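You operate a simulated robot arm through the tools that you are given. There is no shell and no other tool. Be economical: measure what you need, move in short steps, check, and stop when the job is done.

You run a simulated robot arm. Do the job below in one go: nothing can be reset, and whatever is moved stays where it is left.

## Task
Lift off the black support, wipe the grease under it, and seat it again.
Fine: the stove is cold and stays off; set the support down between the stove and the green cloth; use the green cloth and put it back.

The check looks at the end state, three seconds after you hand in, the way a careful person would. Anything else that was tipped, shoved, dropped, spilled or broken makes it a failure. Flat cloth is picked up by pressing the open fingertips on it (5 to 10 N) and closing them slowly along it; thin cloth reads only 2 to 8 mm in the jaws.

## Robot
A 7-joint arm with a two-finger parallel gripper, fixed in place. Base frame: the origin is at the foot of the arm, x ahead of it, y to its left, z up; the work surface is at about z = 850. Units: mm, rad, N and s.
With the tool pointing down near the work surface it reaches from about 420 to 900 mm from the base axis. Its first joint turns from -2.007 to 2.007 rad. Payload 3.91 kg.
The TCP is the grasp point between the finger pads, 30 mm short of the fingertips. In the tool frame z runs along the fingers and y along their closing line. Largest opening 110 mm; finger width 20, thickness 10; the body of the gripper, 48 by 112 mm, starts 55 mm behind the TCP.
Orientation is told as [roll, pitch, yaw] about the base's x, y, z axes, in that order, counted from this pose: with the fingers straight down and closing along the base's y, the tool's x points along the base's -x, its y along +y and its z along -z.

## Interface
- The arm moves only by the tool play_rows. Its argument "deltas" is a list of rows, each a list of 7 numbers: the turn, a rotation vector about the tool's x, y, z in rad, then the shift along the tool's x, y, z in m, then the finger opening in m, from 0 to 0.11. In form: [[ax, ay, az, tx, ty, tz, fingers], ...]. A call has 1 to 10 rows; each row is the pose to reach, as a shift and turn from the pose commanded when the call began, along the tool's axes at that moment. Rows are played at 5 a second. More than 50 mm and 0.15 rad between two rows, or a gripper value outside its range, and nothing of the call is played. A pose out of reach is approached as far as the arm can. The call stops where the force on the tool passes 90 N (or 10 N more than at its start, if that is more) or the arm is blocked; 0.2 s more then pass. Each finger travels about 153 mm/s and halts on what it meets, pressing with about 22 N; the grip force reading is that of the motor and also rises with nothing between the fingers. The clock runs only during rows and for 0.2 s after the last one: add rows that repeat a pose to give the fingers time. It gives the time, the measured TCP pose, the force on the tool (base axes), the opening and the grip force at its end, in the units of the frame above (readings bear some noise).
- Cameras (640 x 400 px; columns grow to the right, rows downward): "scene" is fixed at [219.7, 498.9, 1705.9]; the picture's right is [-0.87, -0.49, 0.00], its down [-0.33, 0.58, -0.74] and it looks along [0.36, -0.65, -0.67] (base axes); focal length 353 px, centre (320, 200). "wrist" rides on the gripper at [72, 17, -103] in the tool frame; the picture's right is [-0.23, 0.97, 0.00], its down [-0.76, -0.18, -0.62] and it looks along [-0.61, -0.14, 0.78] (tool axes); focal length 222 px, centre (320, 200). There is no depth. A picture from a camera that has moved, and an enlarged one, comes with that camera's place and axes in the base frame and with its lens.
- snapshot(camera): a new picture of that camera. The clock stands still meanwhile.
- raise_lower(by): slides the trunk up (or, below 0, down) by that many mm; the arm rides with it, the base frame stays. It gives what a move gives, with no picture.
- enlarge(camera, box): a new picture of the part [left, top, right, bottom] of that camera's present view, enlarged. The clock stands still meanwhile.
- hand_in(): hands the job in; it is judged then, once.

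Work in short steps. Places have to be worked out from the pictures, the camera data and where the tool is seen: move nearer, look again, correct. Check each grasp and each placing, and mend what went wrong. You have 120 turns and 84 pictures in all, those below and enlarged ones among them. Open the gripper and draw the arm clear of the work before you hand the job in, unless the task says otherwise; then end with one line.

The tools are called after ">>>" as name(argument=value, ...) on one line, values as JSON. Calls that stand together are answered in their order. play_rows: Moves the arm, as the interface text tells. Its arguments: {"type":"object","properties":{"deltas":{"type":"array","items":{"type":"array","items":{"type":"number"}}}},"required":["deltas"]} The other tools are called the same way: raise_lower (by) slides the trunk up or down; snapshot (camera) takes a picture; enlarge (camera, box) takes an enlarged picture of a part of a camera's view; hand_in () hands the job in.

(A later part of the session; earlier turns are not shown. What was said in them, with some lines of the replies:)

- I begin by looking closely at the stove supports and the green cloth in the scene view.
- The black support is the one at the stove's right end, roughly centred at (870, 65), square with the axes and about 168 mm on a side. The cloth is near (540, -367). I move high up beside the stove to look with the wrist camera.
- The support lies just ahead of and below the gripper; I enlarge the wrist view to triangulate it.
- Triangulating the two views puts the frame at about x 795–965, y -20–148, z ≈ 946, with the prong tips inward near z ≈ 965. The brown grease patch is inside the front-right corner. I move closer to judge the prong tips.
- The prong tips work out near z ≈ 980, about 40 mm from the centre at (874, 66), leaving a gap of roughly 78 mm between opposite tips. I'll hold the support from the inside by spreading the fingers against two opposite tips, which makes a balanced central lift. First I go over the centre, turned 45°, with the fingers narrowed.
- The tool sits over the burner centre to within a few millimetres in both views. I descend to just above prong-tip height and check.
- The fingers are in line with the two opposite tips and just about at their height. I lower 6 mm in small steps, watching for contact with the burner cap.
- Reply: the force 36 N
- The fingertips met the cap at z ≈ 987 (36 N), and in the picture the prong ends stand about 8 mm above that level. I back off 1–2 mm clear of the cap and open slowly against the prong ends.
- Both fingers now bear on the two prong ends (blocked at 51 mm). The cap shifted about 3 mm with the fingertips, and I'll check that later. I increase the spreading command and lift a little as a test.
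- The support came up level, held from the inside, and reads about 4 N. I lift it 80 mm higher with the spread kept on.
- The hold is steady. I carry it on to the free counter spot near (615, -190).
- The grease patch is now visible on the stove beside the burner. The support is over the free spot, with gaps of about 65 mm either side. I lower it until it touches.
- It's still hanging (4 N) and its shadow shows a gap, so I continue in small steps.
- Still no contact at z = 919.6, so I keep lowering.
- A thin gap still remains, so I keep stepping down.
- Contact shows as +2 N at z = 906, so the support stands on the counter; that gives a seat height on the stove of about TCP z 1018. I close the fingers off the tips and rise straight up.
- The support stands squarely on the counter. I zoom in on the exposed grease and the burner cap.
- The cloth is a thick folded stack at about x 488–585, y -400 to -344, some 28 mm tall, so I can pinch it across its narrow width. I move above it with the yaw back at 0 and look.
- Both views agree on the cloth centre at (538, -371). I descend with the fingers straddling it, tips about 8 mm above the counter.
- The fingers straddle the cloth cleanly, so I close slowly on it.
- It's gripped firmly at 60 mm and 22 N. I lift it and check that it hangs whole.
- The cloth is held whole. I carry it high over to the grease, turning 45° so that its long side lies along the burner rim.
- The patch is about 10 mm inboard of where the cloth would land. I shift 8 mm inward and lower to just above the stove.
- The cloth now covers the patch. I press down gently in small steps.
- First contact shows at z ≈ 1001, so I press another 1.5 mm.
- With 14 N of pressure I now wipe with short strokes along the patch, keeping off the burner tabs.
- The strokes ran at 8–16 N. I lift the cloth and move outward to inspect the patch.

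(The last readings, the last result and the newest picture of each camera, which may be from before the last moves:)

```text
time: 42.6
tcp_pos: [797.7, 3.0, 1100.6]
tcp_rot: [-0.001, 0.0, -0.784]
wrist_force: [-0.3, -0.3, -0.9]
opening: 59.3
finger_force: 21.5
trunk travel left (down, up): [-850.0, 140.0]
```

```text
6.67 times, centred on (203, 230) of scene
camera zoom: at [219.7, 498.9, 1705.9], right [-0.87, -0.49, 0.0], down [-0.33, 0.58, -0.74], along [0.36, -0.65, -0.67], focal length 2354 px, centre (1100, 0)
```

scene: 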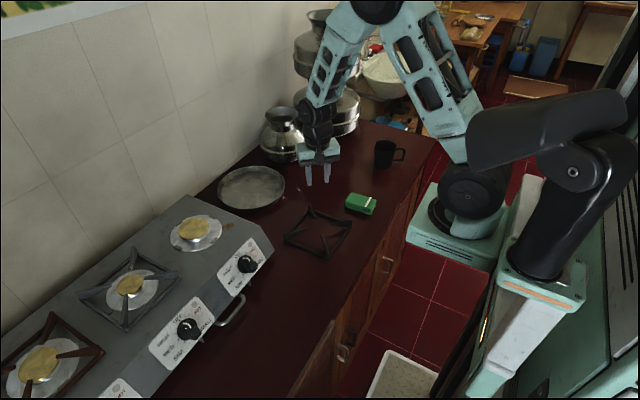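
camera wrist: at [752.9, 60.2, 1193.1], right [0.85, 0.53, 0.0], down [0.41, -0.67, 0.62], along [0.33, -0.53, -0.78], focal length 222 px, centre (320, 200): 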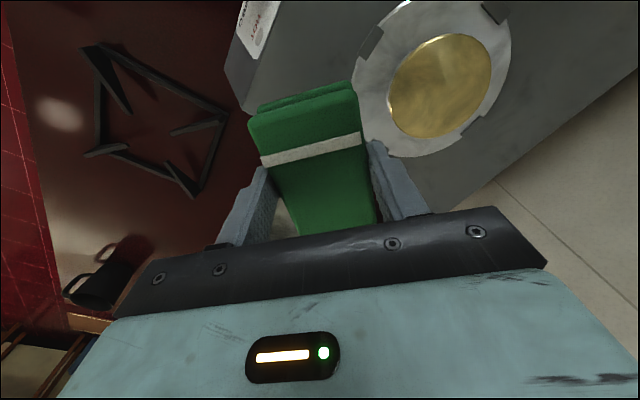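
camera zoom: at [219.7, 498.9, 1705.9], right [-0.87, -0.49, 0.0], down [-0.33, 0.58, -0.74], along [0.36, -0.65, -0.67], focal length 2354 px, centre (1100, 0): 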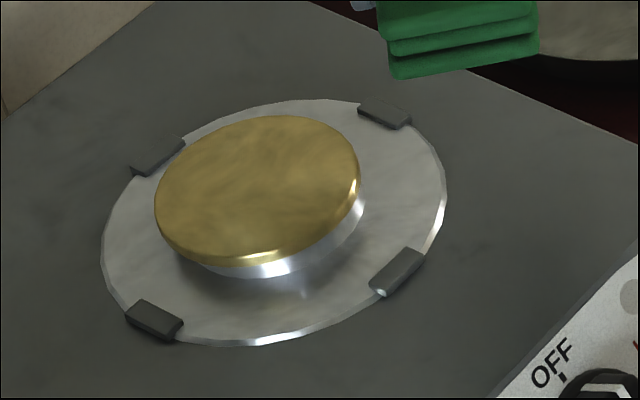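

The grease is gone. I carry the cloth back to its original spot.

>>> play_rows(deltas=[[0, 0, -0.08, -0.008, -0.045, 0, 0.03], [0, 0, -0.16, -0.016, -0.09, 0, 0.03], [0, 0, -0.24, -0.024, -0.134, 0, 0.03], [0, 0, -0.32, -0.032, -0.179, 0, 0.03], [0, 0, -0.4, -0.041, -0.224, 0, 0.03], [0, 0, -0.48, -0.049, -0.268, 0, 0.03], [0, 0, -0.56, -0.057, -0.313, 0, 0.03], [0, 0, -0.64, -0.065, -0.358, 0, 0.03], [0, 0, -0.72, -0.073, -0.403, 0, 0.03], [0, 0, -0.785, -0.0811, -0.4473, 0, 0.03]])

>>> enlarge(camera="scene", box=[300, 110, 428, 190])

```text
time: 44.8
tcp_pos: [539.5, -369.6, 1099.1]
tcp_rot: [0.001, 0.0, 0.002]
wrist_force: [0.5, 0.8, 0.4]
opening: 59.2
finger_force: 21.7
trunk travel left (down, up): [-850.0, 140.0]
```

```text
5.00 times, centred on (364, 150) of scene
camera zoom: at [219.7, 498.9, 1705.9], right [-0.87, -0.49, 0.0], down [-0.33, 0.58, -0.74], along [0.36, -0.65, -0.67], focal length 1766 px, centre (100, 450)
```

zoom: 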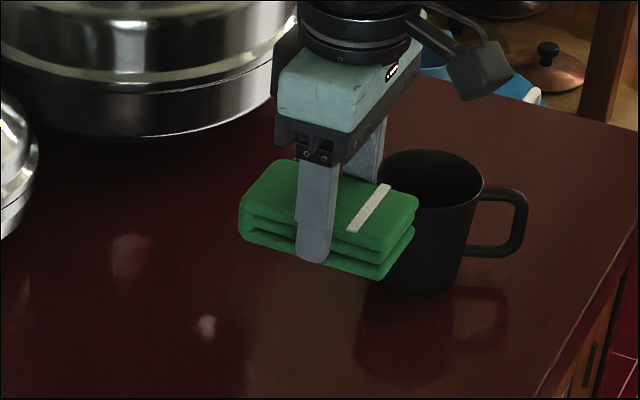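

The cloth is unchanged in the grip, so I lower it to just above the counter.

>>> play_rows(deltas=[[0, 0, 0, 0, 0, 0.04, 0.03], [0, 0, 0, 0, -0.001, 0.08, 0.03], [0, 0, 0, 0, -0.001, 0.12, 0.03], [0, 0, 0, 0, -0.001, 0.155, 0.03], [0, 0, 0, 0, -0.001, 0.185, 0.03], [0, 0, 0, 0, -0.001, 0.2, 0.03], [0, 0, 0, 0, -0.001, 0.207, 0.03], [0, 0, 0, 0, -0.001, 0.207, 0.03]])

>>> play_rows(deltas=[[0, 0, 0, 0, 0, 0.001, 0.03], [0, 0, 0, 0, 0, 0.002, 0.03], [0, 0, 0, 0, 0, 0.002, 0.03]])

```text
time: 46.6
tcp_pos: [539.5, -372.0, 892.0]
tcp_rot: [0.0, 0.001, 0.0]
wrist_force: [0.6, 0.8, -0.6]
opening: 59.2
finger_force: 22.2
trunk travel left (down, up): [-850.0, 140.0]
```

```text
time: 47.4
tcp_pos: [539.4, -371.0, 891.2]
tcp_rot: [0.0, -0.001, -0.001]
wrist_force: [0.2, -0.4, -0.4]
opening: 59.5
finger_force: 22.5
trunk travel left (down, up): [-850.0, 140.0]
```

No contact yet, so I go down a little more.

>>> play_rows(deltas=[[0, 0, 0, 0, 0, 0.001, 0.03], [0, 0, 0, 0, 0, 0.002, 0.03], [0, 0, 0, 0, 0, 0.002, 0.03]])

```text
time: 48.2
tcp_pos: [539.3, -370.7, 890.0]
tcp_rot: [0.001, 0.0, -0.002]
wrist_force: [0.5, 0.2, -0.2]
opening: 58.9
finger_force: 22.4
trunk travel left (down, up): [-850.0, 140.0]
```

>>> play_rows(deltas=[[0, 0, 0, 0, 0, 0.001, 0.03], [0, 0, 0, 0, 0, 0.0015, 0.03], [0, 0, 0, 0, 0, 0.0015, 0.03]])

```text
time: 49.0
tcp_pos: [539.3, -371.1, 887.9]
tcp_rot: [0.001, 0.001, 0.0]
wrist_force: [-1.4, 1.5, 17.3]
opening: 59.1
finger_force: 21.6
trunk travel left (down, up): [-850.0, 140.0]
```

The cloth now rests on the counter (17 N). I ease off 1 mm, open, and rise.

>>> play_rows(deltas=[[0, 0, 0, 0, 0, -0.001, 0.03], [0, 0, 0, 0, 0, -0.001, 0.062], [0, 0, 0, 0, 0, -0.001, 0.075], [0, 0, 0, 0, 0, -0.001, 0.09], [0, 0, 0, 0, 0, -0.001, 0.1], [0, 0, 0, 0, 0, -0.03, 0.1], [0, 0, 0, 0, 0, -0.075, 0.1], [0, 0, 0, 0, 0, -0.12, 0.1], [0, 0, 0, 0, 0, -0.165, 0.1], [0, 0, 0, 0, 0, -0.205, 0.1]])

>>> enlarge(camera="scene", box=[320, 170, 400, 220])

```text
time: 51.2
tcp_pos: [538.6, -371.6, 1092.2]
tcp_rot: [0.003, 0.004, 0.0]
wrist_force: [-0.6, 0.4, -0.9]
opening: 99.9
finger_force: 0.0
trunk travel left (down, up): [-850.0, 140.0]
```

```text
8.00 times, centred on (360, 195) of scene
camera zoom: at [219.7, 498.9, 1705.9], right [-0.87, -0.49, 0.0], down [-0.33, 0.58, -0.74], along [0.36, -0.65, -0.67], focal length 2825 px, centre (0, 240)
```

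zoom: 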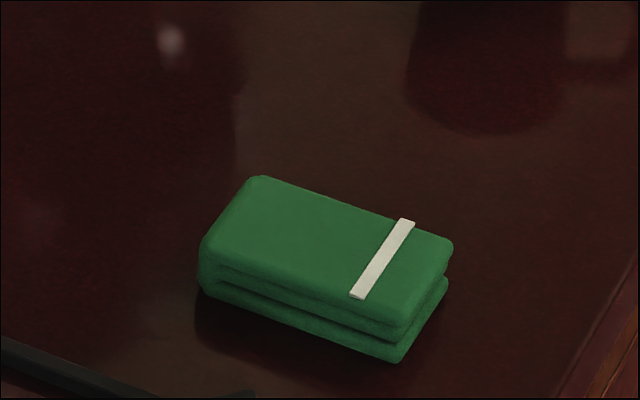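

The cloth is back exactly where it was. Next I inspect the whole burner area (cap centring and leftover grease) with the wrist camera.

>>> play_rows(deltas=[[0, 0, 0, -0.02, 0.044, -0.005, 0.1], [0, 0, 0, -0.04, 0.088, -0.01, 0.1], [0, 0, 0, -0.06, 0.132, -0.015, 0.1], [0, 0, 0, -0.08, 0.175, -0.02, 0.1], [0, 0, 0, -0.1, 0.219, -0.02, 0.1], [0, 0, 0, -0.12, 0.263, -0.02, 0.1], [0, 0, 0, -0.14, 0.307, -0.02, 0.1], [0, 0, 0, -0.16, 0.351, -0.02, 0.1], [0, 0, 0, -0.18, 0.395, -0.02, 0.1], [0, 0, 0, -0.2, 0.438, -0.02, 0.1]])

>>> play_rows(deltas=[[0, 0, 0, -0.04, 0, 0, 0.1], [0, 0, 0, -0.07, 0, 0, 0.1]])

>>> enlarge(camera="wrist", box=[200, 70, 440, 220])

```text
time: 53.4
tcp_pos: [739.6, 66.8, 1110.5]
tcp_rot: [0.0, 0.0, -0.002]
wrist_force: [0.9, -0.4, 0.5]
opening: 100.0
finger_force: 0.2
trunk travel left (down, up): [-850.0, 140.0]
```

```text
time: 54.0
tcp_pos: [807.8, 68.5, 1112.0]
tcp_rot: [0.0, 0.0, 0.0]
wrist_force: [-0.3, 0.2, 0.0]
opening: 100.1
finger_force: 0.2
trunk travel left (down, up): [-850.0, 140.0]
```

```text
2.67 times, centred on (320, 145) of wrist
camera zoom: at [735.6, 83.7, 1215.8], right [0.23, 0.97, 0.0], down [0.76, -0.18, 0.62], along [0.61, -0.14, -0.78], focal length 592 px, centre (320, 347)
```

zoom: 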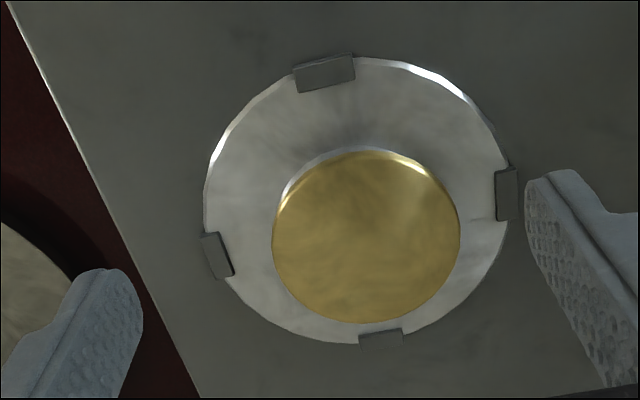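

The stove top is clean all round, the cap sits centred within about 3 mm, and the four tabs will locate the frame. I go back above the support with the same pose as at release, fingers narrowed.

>>> play_rows(deltas=[[0, 0, 0.098, 0.0244, -0.032, 0, 0.08], [0, 0, 0.196, 0.0487, -0.064, 0, 0.06], [0, 0, 0.294, 0.0731, -0.096, 0, 0.04], [0, 0, 0.393, 0.0975, -0.128, 0, 0.04], [0, 0, 0.491, 0.1218, -0.16, 0, 0.04], [0, 0, 0.589, 0.1462, -0.192, 0, 0.04], [0, 0, 0.687, 0.1705, -0.2241, 0, 0.04], [0, 0, 0.785, 0.1949, -0.2561, 0, 0.04], [0, 0, 0.785, 0.1949, -0.2561, 0, 0.04]])

>>> play_rows(deltas=[[0, 0, 0, 0, 0, 0.04, 0.04], [0, 0, 0, 0, 0, 0.08, 0.04], [0, 0, 0, 0, 0, 0.12, 0.04], [0, 0, 0, 0, 0, 0.155, 0.04], [0, 0, 0, 0, 0, 0.17, 0.04], [0, 0, 0, 0, 0, 0.17, 0.04]])

>>> enlarge(camera="scene", box=[265, 190, 361, 250])

>>> enlarge(camera="wrist", box=[200, 80, 440, 230])

```text
time: 56.0
tcp_pos: [613.9, -189.6, 1112.7]
tcp_rot: [-0.001, 0.001, -0.785]
wrist_force: [-0.3, 0.1, -0.1]
opening: 40.0
finger_force: 0.1
trunk travel left (down, up): [-850.0, 140.0]
```

```text
time: 57.4
tcp_pos: [615.9, -187.4, 941.8]
tcp_rot: [0.0, 0.0, -0.786]
wrist_force: [-0.8, 0.6, -0.2]
opening: 39.9
finger_force: 0.1
trunk travel left (down, up): [-850.0, 140.0]
```

```text
6.67 times, centred on (313, 220) of scene
camera zoom: at [219.7, 498.9, 1705.9], right [-0.87, -0.49, 0.0], down [-0.33, 0.58, -0.74], along [0.36, -0.65, -0.67], focal length 2354 px, centre (367, 67)
```

zoom: 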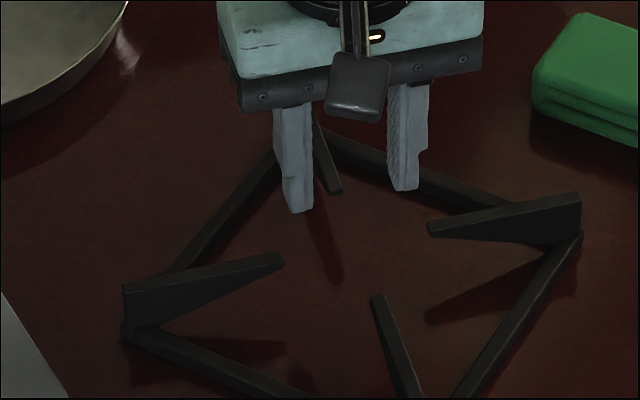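

```text
2.67 times, centred on (320, 155) of wrist
camera zoom: at [574.8, -125.6, 1045.5], right [0.85, 0.53, 0.0], down [0.41, -0.66, 0.62], along [0.33, -0.53, -0.78], focal length 592 px, centre (320, 320)
```

zoom: 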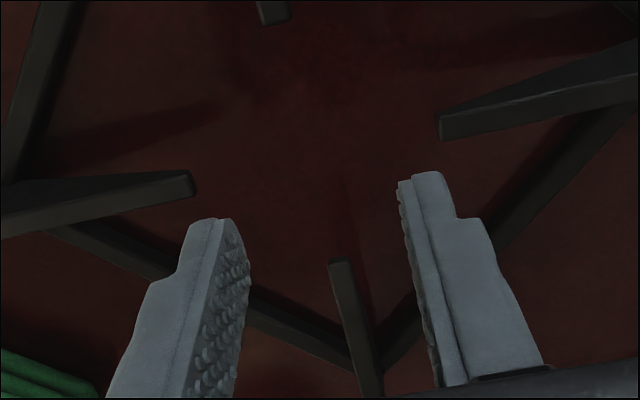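

Aligned as before. I lower so the tips overlap the prong ends slightly less than last time (TCP ≈ 908.5), which will clear the cap, then spread slowly.

>>> play_rows(deltas=[[0, 0, 0, 0, 0, 0.015, 0.04], [0, 0, 0, 0, 0, 0.028, 0.04], [0, 0, 0, 0, 0, 0.033, 0.04], [0, 0, 0, 0, 0, 0.033, 0.04]])

>>> enlarge(camera="scene", box=[285, 205, 349, 245])

```text
time: 58.4
tcp_pos: [614.5, -188.4, 908.3]
tcp_rot: [0.0, -0.001, -0.784]
wrist_force: [0.1, -0.8, -0.8]
opening: 40.0
finger_force: 0.1
trunk travel left (down, up): [-850.0, 140.0]
```

```text
10.00 times, centred on (317, 225) of scene
camera zoom: at [219.7, 498.9, 1705.9], right [-0.87, -0.49, 0.0], down [-0.33, 0.58, -0.74], along [0.36, -0.65, -0.67], focal length 3532 px, centre (350, -50)
```

zoom: 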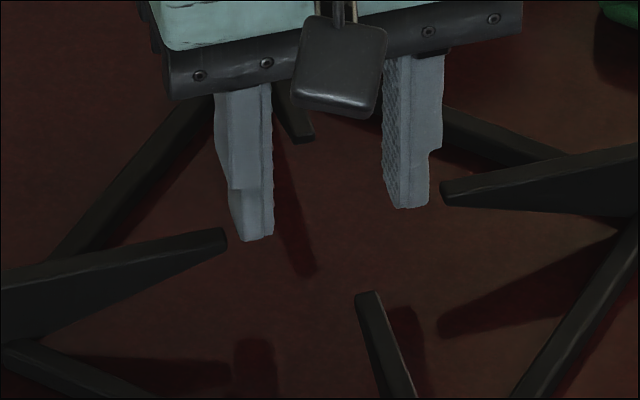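

Overlap looks right, so I spread the fingers slowly onto the prong ends and test-lift.

>>> play_rows(deltas=[[0, 0, 0, 0, 0, 0, 0.046], [0, 0, 0, 0, 0, 0, 0.05], [0, 0, 0, 0, 0, 0, 0.055], [0, 0, 0, 0, 0, 0, 0.08], [0, 0, 0, 0, 0, 0, 0.08], [0, 0, 0, 0, 0, -0.003, 0.08], [0, 0, 0, 0, 0, -0.007, 0.08], [0, 0, 0, 0, 0, -0.012, 0.08], [0, 0, 0, 0, 0, -0.015, 0.08], [0, 0, 0, 0, 0, -0.015, 0.08]])

>>> enlarge(camera="scene", box=[265, 190, 361, 250])

```text
time: 60.6
tcp_pos: [613.2, -189.5, 924.1]
tcp_rot: [0.001, 0.001, -0.785]
wrist_force: [0.2, -0.9, -3.3]
opening: 52.0
finger_force: 0.0
trunk travel left (down, up): [-850.0, 140.0]
```

```text
6.67 times, centred on (313, 220) of scene
camera zoom: at [219.7, 498.9, 1705.9], right [-0.87, -0.49, 0.0], down [-0.33, 0.58, -0.74], along [0.36, -0.65, -0.67], focal length 2354 px, centre (367, 67)
```

zoom: 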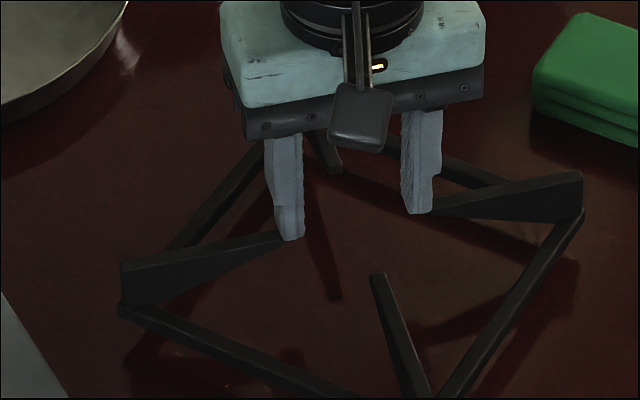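

The support is lifted level again. I raise it and retrace the path to above the burner.

>>> play_rows(deltas=[[0, 0, 0, 0, 0, -0.015, 0.08], [0, 0, 0, 0, 0, -0.035, 0.08], [0, 0, 0, 0, 0, -0.06, 0.08], [0, 0, 0, 0, 0, -0.085, 0.08], [0, 0, 0, 0, 0, -0.11, 0.08], [0, 0, 0, 0, 0, -0.135, 0.08], [0, 0, 0, 0, 0, -0.16, 0.08], [0, 0, 0, 0, 0, -0.175, 0.08], [0, 0, 0, 0, 0, -0.185, 0.08]])

>>> play_rows(deltas=[[0, 0, 0, 0, 0.01, 0, 0.08], [0, 0, 0, 0, 0.03, 0, 0.08], [0, 0, 0, 0, 0.055, 0, 0.08], [0, 0, 0, 0, 0.08, 0, 0.08], [0, 0, 0, 0, 0.105, 0, 0.08], [0, 0, 0, 0, 0.13, 0, 0.08], [0, 0, 0, 0, 0.155, 0, 0.08], [0, 0, 0, 0, 0.175, 0, 0.08], [0, 0, 0, 0, 0.185, 0, 0.08]])

>>> play_rows(deltas=[[0, 0, 0, 0, 0.01, 0, 0.08], [0, 0, 0, 0, 0.03, 0, 0.08], [0, 0, 0, 0, 0.055, 0, 0.08], [0, 0, 0, 0, 0.08, 0, 0.08], [0, 0, 0, 0, 0.105, 0, 0.08], [0, 0, 0, 0, 0.13, 0, 0.08], [0, 0, 0, 0, 0.155, 0, 0.08], [0, 0, 0, 0, 0.17, 0, 0.08], [0, 0, 0, 0, 0.18, 0, 0.08]])

>>> enlarge(camera="scene", box=[130, 150, 274, 240])

```text
time: 62.6
tcp_pos: [614.7, -189.5, 1109.9]
tcp_rot: [0.0, 0.0, -0.786]
wrist_force: [-0.6, -0.4, -3.1]
opening: 51.8
finger_force: 0.1
trunk travel left (down, up): [-850.0, 140.0]
```

```text
time: 64.6
tcp_pos: [744.9, -56.8, 1108.0]
tcp_rot: [0.0, 0.001, -0.785]
wrist_force: [0.2, -0.2, -3.1]
opening: 51.6
finger_force: 0.0
trunk travel left (down, up): [-850.0, 140.0]
```

```text
time: 66.6
tcp_pos: [872.9, 69.2, 1109.5]
tcp_rot: [-0.001, 0.0, -0.786]
wrist_force: [0.0, -0.1, -3.1]
opening: 51.5
finger_force: 0.0
trunk travel left (down, up): [-850.0, 140.0]
```

```text
4.44 times, centred on (202, 195) of scene
camera zoom: at [219.7, 498.9, 1705.9], right [-0.87, -0.49, 0.0], down [-0.33, 0.58, -0.74], along [0.36, -0.65, -0.67], focal length 1570 px, centre (844, 222)
```

zoom: 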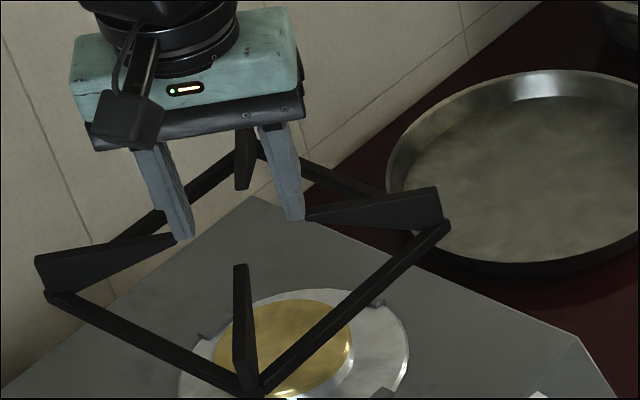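

I'm back at the lift-off position (872.9, 69.2). I lower to about 12 mm above the seat and compare with the tabs.

>>> play_rows(deltas=[[0, 0, 0, 0, 0, 0.015, 0.08], [0, 0, 0, 0, 0, 0.035, 0.08], [0, 0, 0, 0, 0, 0.055, 0.08], [0, 0, 0, 0, 0, 0.07, 0.08], [0, 0, 0, 0, 0, 0.077, 0.08], [0, 0, 0, 0, 0, 0.077, 0.08]])

>>> enlarge(camera="scene", box=[140, 185, 260, 260])

>>> snapshot(camera="wrist")

```text
time: 68.0
tcp_pos: [872.2, 69.6, 1032.9]
tcp_rot: [-0.001, 0.0, -0.785]
wrist_force: [-0.6, 0.4, -4.8]
opening: 51.6
finger_force: 0.1
trunk travel left (down, up): [-850.0, 140.0]
```

```text
5.33 times, centred on (200, 222) of scene
camera zoom: at [219.7, 498.9, 1705.9], right [-0.87, -0.49, 0.0], down [-0.33, 0.58, -0.74], along [0.36, -0.65, -0.67], focal length 1884 px, centre (960, 80)
```

zoom: 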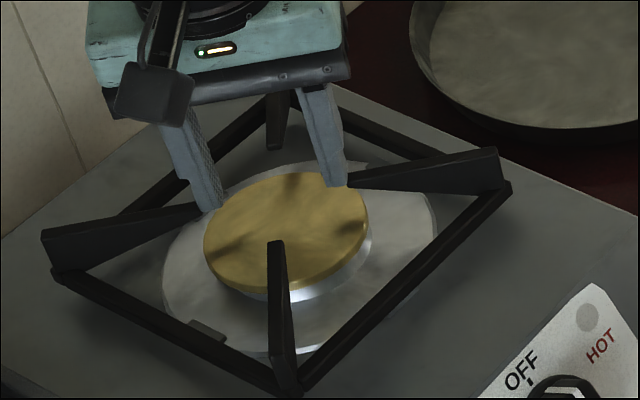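

```text
36 pictures are left
camera wrist: at [832.4, 131.7, 1136.2], right [0.85, 0.53, 0.0], down [0.41, -0.66, 0.62], along [0.33, -0.53, -0.78], focal length 222 px, centre (320, 200)
```

wrist: 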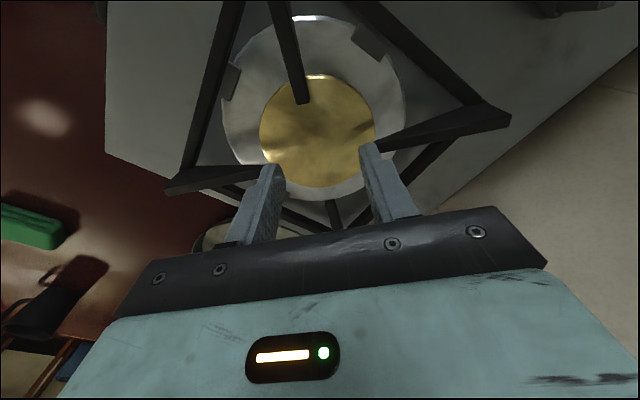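

The picture matches the lift-off view. I continue down towards the seat, watching force.

>>> play_rows(deltas=[[0, 0, 0, 0, 0, 0.003, 0.08], [0, 0, 0, 0, 0, 0.006, 0.08], [0, 0, 0, 0, 0, 0.009, 0.08], [0, 0, 0, 0, 0, 0.009, 0.08]])

>>> play_rows(deltas=[[0, 0, 0, 0, 0, 0.001, 0.08], [0, 0, 0, 0, 0, 0.002, 0.08], [0, 0, 0, 0, 0, 0.002, 0.08]])

>>> enlarge(camera="scene", box=[140, 185, 260, 260])

```text
time: 69.0
tcp_pos: [872.7, 68.6, 1025.2]
tcp_rot: [0.002, -0.003, -0.786]
wrist_force: [3.9, -2.2, 10.9]
opening: 51.9
finger_force: 0.2
trunk travel left (down, up): [-850.0, 140.0]
```

```text
time: 69.8
tcp_pos: [872.5, 68.5, 1024.2]
tcp_rot: [0.005, -0.002, -0.784]
wrist_force: [10.1, -1.3, 23.4]
opening: 51.5
finger_force: 0.0
trunk travel left (down, up): [-850.0, 140.0]
```

```text
5.33 times, centred on (200, 222) of scene
camera zoom: at [219.7, 498.9, 1705.9], right [-0.87, -0.49, 0.0], down [-0.33, 0.58, -0.74], along [0.36, -0.65, -0.67], focal length 1884 px, centre (960, 80)
```

zoom: 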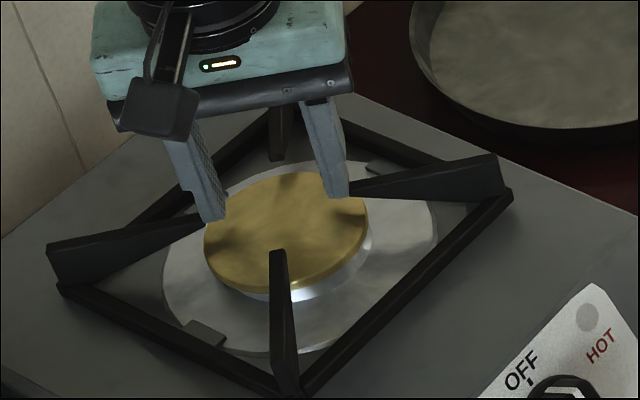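

The frame touched about 4 mm above its seat, probably with one bar on a tab. I back off 2 mm and compare closely with the original view.

>>> play_rows(deltas=[[0, 0, 0, 0, 0, -0.003, 0.08], [0, 0, 0, 0, 0, -0.004, 0.08], [0, 0, 0, 0, 0, -0.004, 0.08]])

>>> enlarge(camera="scene", box=[130, 170, 290, 270])

>>> enlarge(camera="wrist", box=[160, 0, 520, 225])

```text
time: 70.6
tcp_pos: [872.1, 70.0, 1023.5]
tcp_rot: [-0.002, 0.001, -0.782]
wrist_force: [0.7, 1.0, 0.2]
opening: 51.4
finger_force: 0.0
trunk travel left (down, up): [-850.0, 140.0]
```

```text
4.00 times, centred on (210, 220) of scene
camera zoom: at [219.7, 498.9, 1705.9], right [-0.87, -0.49, 0.0], down [-0.33, 0.58, -0.74], along [0.36, -0.65, -0.67], focal length 1413 px, centre (760, 120)
```

zoom: 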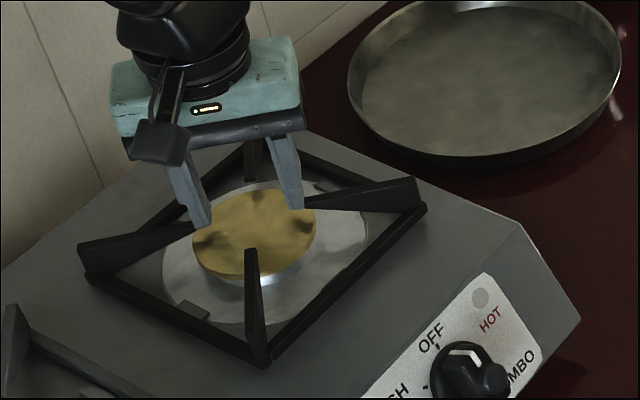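

```text
1.78 times, centred on (340, 112) of wrist
camera zoom: at [831.5, 132.0, 1127.3], right [0.85, 0.53, 0.0], down [0.42, -0.66, 0.62], along [0.33, -0.53, -0.78], focal length 395 px, centre (284, 356)
```

zoom: 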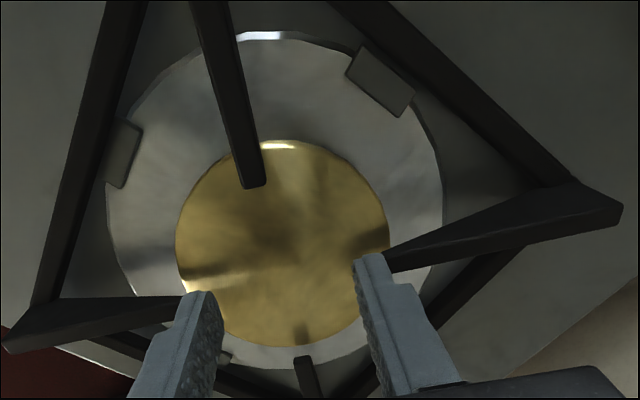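

The front bar lies over its tab and the frame sits about 3 mm too far towards +x/+y compared with the original picture. I raise it 5 mm, shift it back, and lower again.

>>> play_rows(deltas=[[0, 0, 0, 0, 0, -0.005, 0.08], [0, 0, 0, 0.001, -0.0026, -0.005, 0.08], [0, 0, 0, 0.001, -0.0026, -0.002, 0.08], [0, 0, 0, 0.001, -0.0026, 0.001, 0.08], [0, 0, 0, 0.001, -0.0026, 0.003, 0.08], [0, 0, 0, 0.001, -0.0026, 0.003, 0.08]])

>>> enlarge(camera="scene", box=[130, 170, 290, 270])

>>> enlarge(camera="wrist", box=[160, 0, 520, 225])

```text
time: 72.0
tcp_pos: [869.6, 68.6, 1022.8]
tcp_rot: [0.0, -0.002, -0.787]
wrist_force: [-1.7, -0.5, -0.1]
opening: 51.8
finger_force: 0.1
trunk travel left (down, up): [-850.0, 140.0]
```

```text
4.00 times, centred on (210, 220) of scene
camera zoom: at [219.7, 498.9, 1705.9], right [-0.87, -0.49, 0.0], down [-0.33, 0.58, -0.74], along [0.36, -0.65, -0.67], focal length 1413 px, centre (760, 120)
```

zoom: 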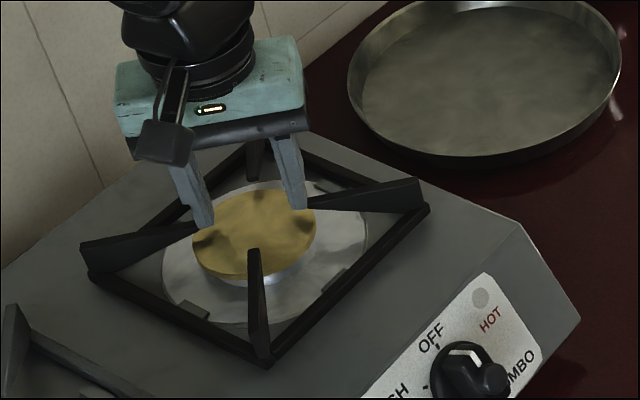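

```text
1.78 times, centred on (340, 112) of wrist
camera zoom: at [829.8, 130.4, 1126.5], right [0.85, 0.53, 0.0], down [0.41, -0.66, 0.62], along [0.33, -0.53, -0.78], focal length 395 px, centre (284, 356)
```

zoom: 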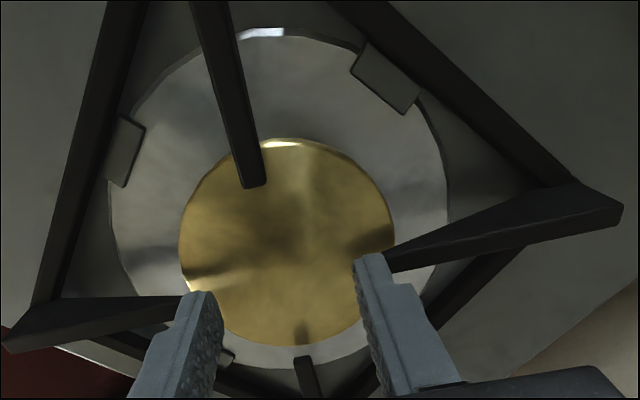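

The tabs now lie just inside the bars in both views. I lower on to the seat.

>>> play_rows(deltas=[[0, 0, 0, 0, 0, 0.001, 0.08], [0, 0, 0, 0, 0, 0.002, 0.08], [0, 0, 0, 0, 0, 0.002, 0.08]])

>>> enlarge(camera="scene", box=[140, 195, 260, 270])

```text
time: 72.8
tcp_pos: [869.6, 67.3, 1021.2]
tcp_rot: [0.001, -0.002, -0.786]
wrist_force: [-7.6, -2.0, 9.4]
opening: 51.3
finger_force: 0.2
trunk travel left (down, up): [-850.0, 140.0]
```

```text
5.33 times, centred on (200, 232) of scene
camera zoom: at [219.7, 498.9, 1705.9], right [-0.87, -0.49, 0.0], down [-0.33, 0.58, -0.74], along [0.36, -0.65, -0.67], focal length 1884 px, centre (960, 27)
```

zoom: 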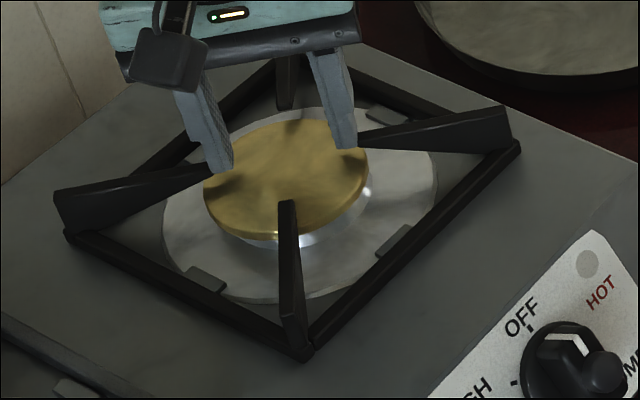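

Corners and prongs now match the original picture, all four tabs show inside the frame, and the reaction is 9 N, so it's seated. I relax slightly, close the fingers off the tips, and rise.

>>> play_rows(deltas=[[0, 0, 0, 0, 0, -0.001, 0.08], [0, 0, 0, 0, 0, -0.001, 0.05], [0, 0, 0, 0, 0, -0.001, 0.045], [0, 0, 0, 0, 0, -0.001, 0.04], [0, 0, 0, 0, 0, -0.001, 0.04], [0, 0, 0, 0, 0, -0.01, 0.04], [0, 0, 0, 0, 0, -0.04, 0.04], [0, 0, 0, 0, 0, -0.08, 0.04], [0, 0, 0, 0, 0, -0.12, 0.04]])

>>> enlarge(camera="scene", box=[130, 170, 290, 270])

>>> enlarge(camera="wrist", box=[160, 0, 480, 200])

```text
time: 74.8
tcp_pos: [871.6, 68.1, 1139.3]
tcp_rot: [0.001, 0.0, -0.785]
wrist_force: [0.6, 0.2, 0.4]
opening: 40.0
finger_force: 0.2
trunk travel left (down, up): [-850.0, 140.0]
```

```text
4.00 times, centred on (210, 220) of scene
camera zoom: at [219.7, 498.9, 1705.9], right [-0.87, -0.49, 0.0], down [-0.33, 0.58, -0.74], along [0.36, -0.65, -0.67], focal length 1413 px, centre (760, 120)
```

zoom: 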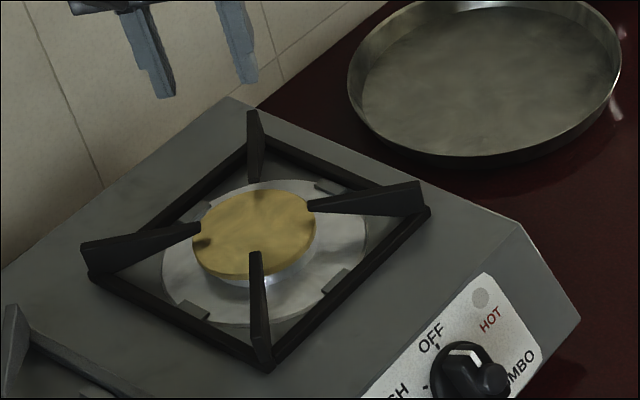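

```text
2.00 times, centred on (320, 100) of wrist
camera zoom: at [831.0, 130.5, 1243.7], right [0.85, 0.53, 0.0], down [0.41, -0.66, 0.62], along [0.33, -0.53, -0.78], focal length 444 px, centre (320, 400)
```

zoom: 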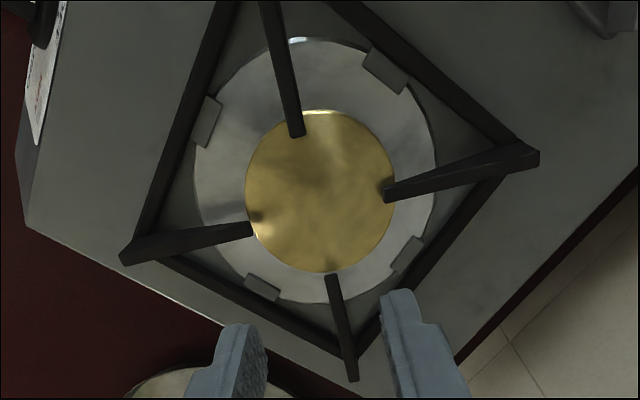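

The support is seated exactly as originally, with all four corners and tabs in place. Only the brass cap is about 3 mm off its original place, so I'll nudge it back by pressing closed fingertips lightly on its middle and dragging. First I close and lower over it.

>>> play_rows(deltas=[[0, 0, 0, 0, 0, 0.03, 0.02], [0, 0, 0, 0, 0, 0.06, 0.0], [0, 0, 0, 0, 0, 0.09, 0.0], [0, 0, 0, 0, 0, 0.108, 0.0], [0, 0, 0, 0, 0, 0.115, 0.0], [0, 0, 0, 0, 0, 0.118, 0.0], [0, 0, 0, 0, 0, 0.118, 0.0]])

>>> play_rows(deltas=[[0, 0, 0, 0, 0, 0.001, 0.0], [0, 0, 0, 0, 0, 0.002, 0.0], [0, 0, 0, 0, 0, 0.002, 0.0]])

```text
time: 76.4
tcp_pos: [869.6, 67.9, 1022.6]
tcp_rot: [0.001, 0.0, -0.784]
wrist_force: [-0.2, 0.3, 0.3]
opening: 0.1
finger_force: 22.0
trunk travel left (down, up): [-850.0, 140.0]
```

```text
time: 77.2
tcp_pos: [871.5, 67.2, 1020.3]
tcp_rot: [0.0, 0.001, -0.786]
wrist_force: [0.9, 0.4, 1.2]
opening: 0.0
finger_force: 22.1
trunk travel left (down, up): [-850.0, 140.0]
```

No contact yet; I step down to touch the cap.

>>> play_rows(deltas=[[0, 0, 0, 0, 0, 0.001, 0.0], [0, 0, 0, 0, 0, 0.002, 0.0], [0, 0, 0, 0, 0, 0.002, 0.0]])

>>> play_rows(deltas=[[0, 0, 0, 0, 0, 0.001, 0.0], [0, 0, 0, 0, 0, 0.0015, 0.0], [0, 0, 0, 0, 0, 0.0015, 0.0]])

```text
time: 78.0
tcp_pos: [869.4, 69.2, 1018.1]
tcp_rot: [-0.001, -0.001, -0.787]
wrist_force: [0.4, -0.8, -0.5]
opening: 0.0
finger_force: 22.6
trunk travel left (down, up): [-850.0, 140.0]
```

```text
time: 78.8
tcp_pos: [870.1, 68.3, 1017.2]
tcp_rot: [0.0, 0.002, -0.786]
wrist_force: [-0.9, -0.2, 0.8]
opening: 0.0
finger_force: 22.2
trunk travel left (down, up): [-850.0, 140.0]
```

>>> play_rows(deltas=[[0, 0, 0, 0, 0, 0.001, 0.0], [0, 0, 0, 0, 0, 0.0015, 0.0], [0, 0, 0, 0, 0, 0.0015, 0.0]])

```text
time: 79.6
tcp_pos: [870.8, 67.8, 1016.5]
tcp_rot: [0.001, -0.001, -0.783]
wrist_force: [-2.6, -1.9, 14.5]
opening: 0.0
finger_force: 22.4
trunk travel left (down, up): [-850.0, 140.0]
```

I have 14.5 N on the cap. I drag about 3 mm back towards the original place, then lift off and check.

>>> play_rows(deltas=[[0, 0, 0, 0.0003, -0.001, 0, 0], [0, 0, 0, 0.0006, -0.002, 0, 0], [0, 0, 0, 0.0009, -0.0032, 0, 0], [0, 0, 0, 0.0009, -0.0032, 0, 0], [0, 0, 0, 0.0009, -0.0032, -0.01, 0], [0, 0, 0, 0.0009, -0.0032, -0.04, 0], [0, 0, 0, 0.0009, -0.0032, -0.08, 0], [0, 0, 0, 0.0009, -0.0032, -0.12, 0]])

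>>> enlarge(camera="scene", box=[130, 170, 290, 270])

```text
time: 81.4
tcp_pos: [867.6, 66.4, 1134.1]
tcp_rot: [-0.003, 0.0, -0.786]
wrist_force: [-0.5, 0.1, -0.1]
opening: 0.0
finger_force: 22.0
trunk travel left (down, up): [-850.0, 140.0]
```

```text
4.00 times, centred on (210, 220) of scene
camera zoom: at [219.7, 498.9, 1705.9], right [-0.87, -0.49, 0.0], down [-0.33, 0.58, -0.74], along [0.36, -0.65, -0.67], focal length 1413 px, centre (760, 120)
```

zoom: 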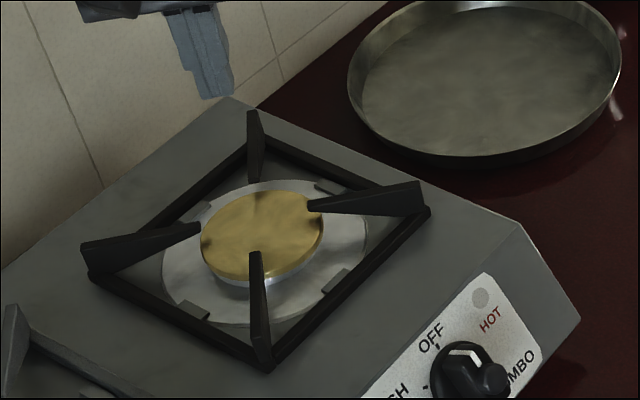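

The cap is back within about 2 mm of its original place and the support is undisturbed. I open and draw the arm clear towards its start pose.

>>> play_rows(deltas=[[0, 0, -0.098, 0, -0.04, -0.01, 0.02], [0, 0, -0.196, 0, -0.08, -0.02, 0.05], [0, 0, -0.294, 0, -0.12, -0.03, 0.08], [0, 0, -0.393, 0, -0.16, -0.04, 0.1], [0, 0, -0.491, 0, -0.2, -0.05, 0.1], [0, 0, -0.589, 0, -0.24, -0.06, 0.1], [0, 0, -0.687, 0, -0.28, -0.06, 0.1], [0, 0, -0.785, 0, -0.32, -0.06, 0.1], [0, 0, -0.785, 0, -0.36, -0.06, 0.1], [0, 0, -0.785, 0, -0.39, -0.06, 0.1]])

>>> snapshot(camera="scene")

>>> enlarge(camera="scene", box=[130, 170, 290, 270])

```text
time: 83.6
tcp_pos: [592.4, -208.6, 1195.4]
tcp_rot: [0.001, -0.003, 0.001]
wrist_force: [-0.9, -0.3, -0.4]
opening: 100.0
finger_force: 0.1
trunk travel left (down, up): [-850.0, 140.0]
```

```text
26 pictures are left
```

scene: 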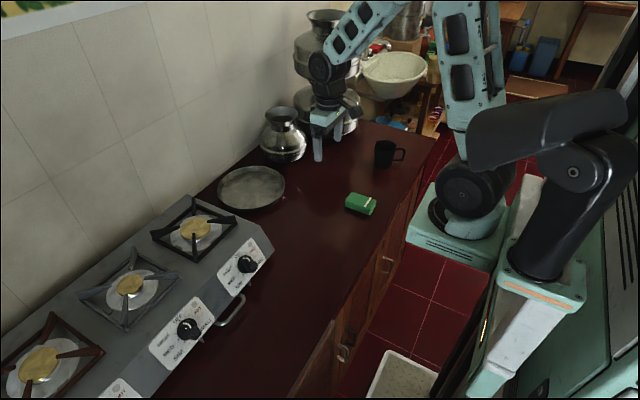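

```text
4.00 times, centred on (210, 220) of scene
camera zoom: at [219.7, 498.9, 1705.9], right [-0.87, -0.49, 0.0], down [-0.33, 0.58, -0.74], along [0.36, -0.65, -0.67], focal length 1413 px, centre (760, 120)
```

zoom: 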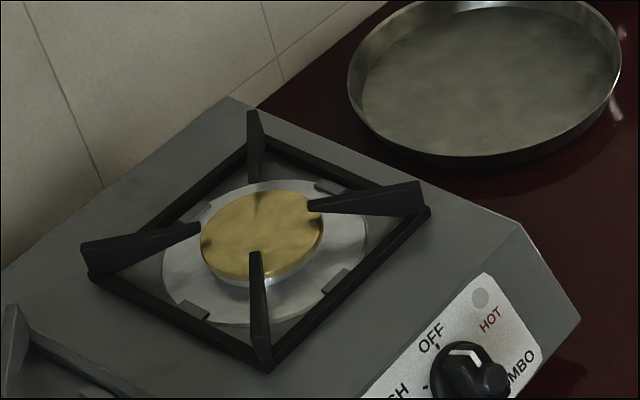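

The final view shows the support seated, the grease gone, the cloth back in place and the knobs still off. The gripper is open and the arm is clear, so I hand in.

>>> hand_in()

```text
The job is handed in.
```

The black support is seated back over its four tabs, the grease under it is wiped away, and the green cloth is back where it was; the brass burner cap got nudged along the way and sits about 2 mm from its original place.
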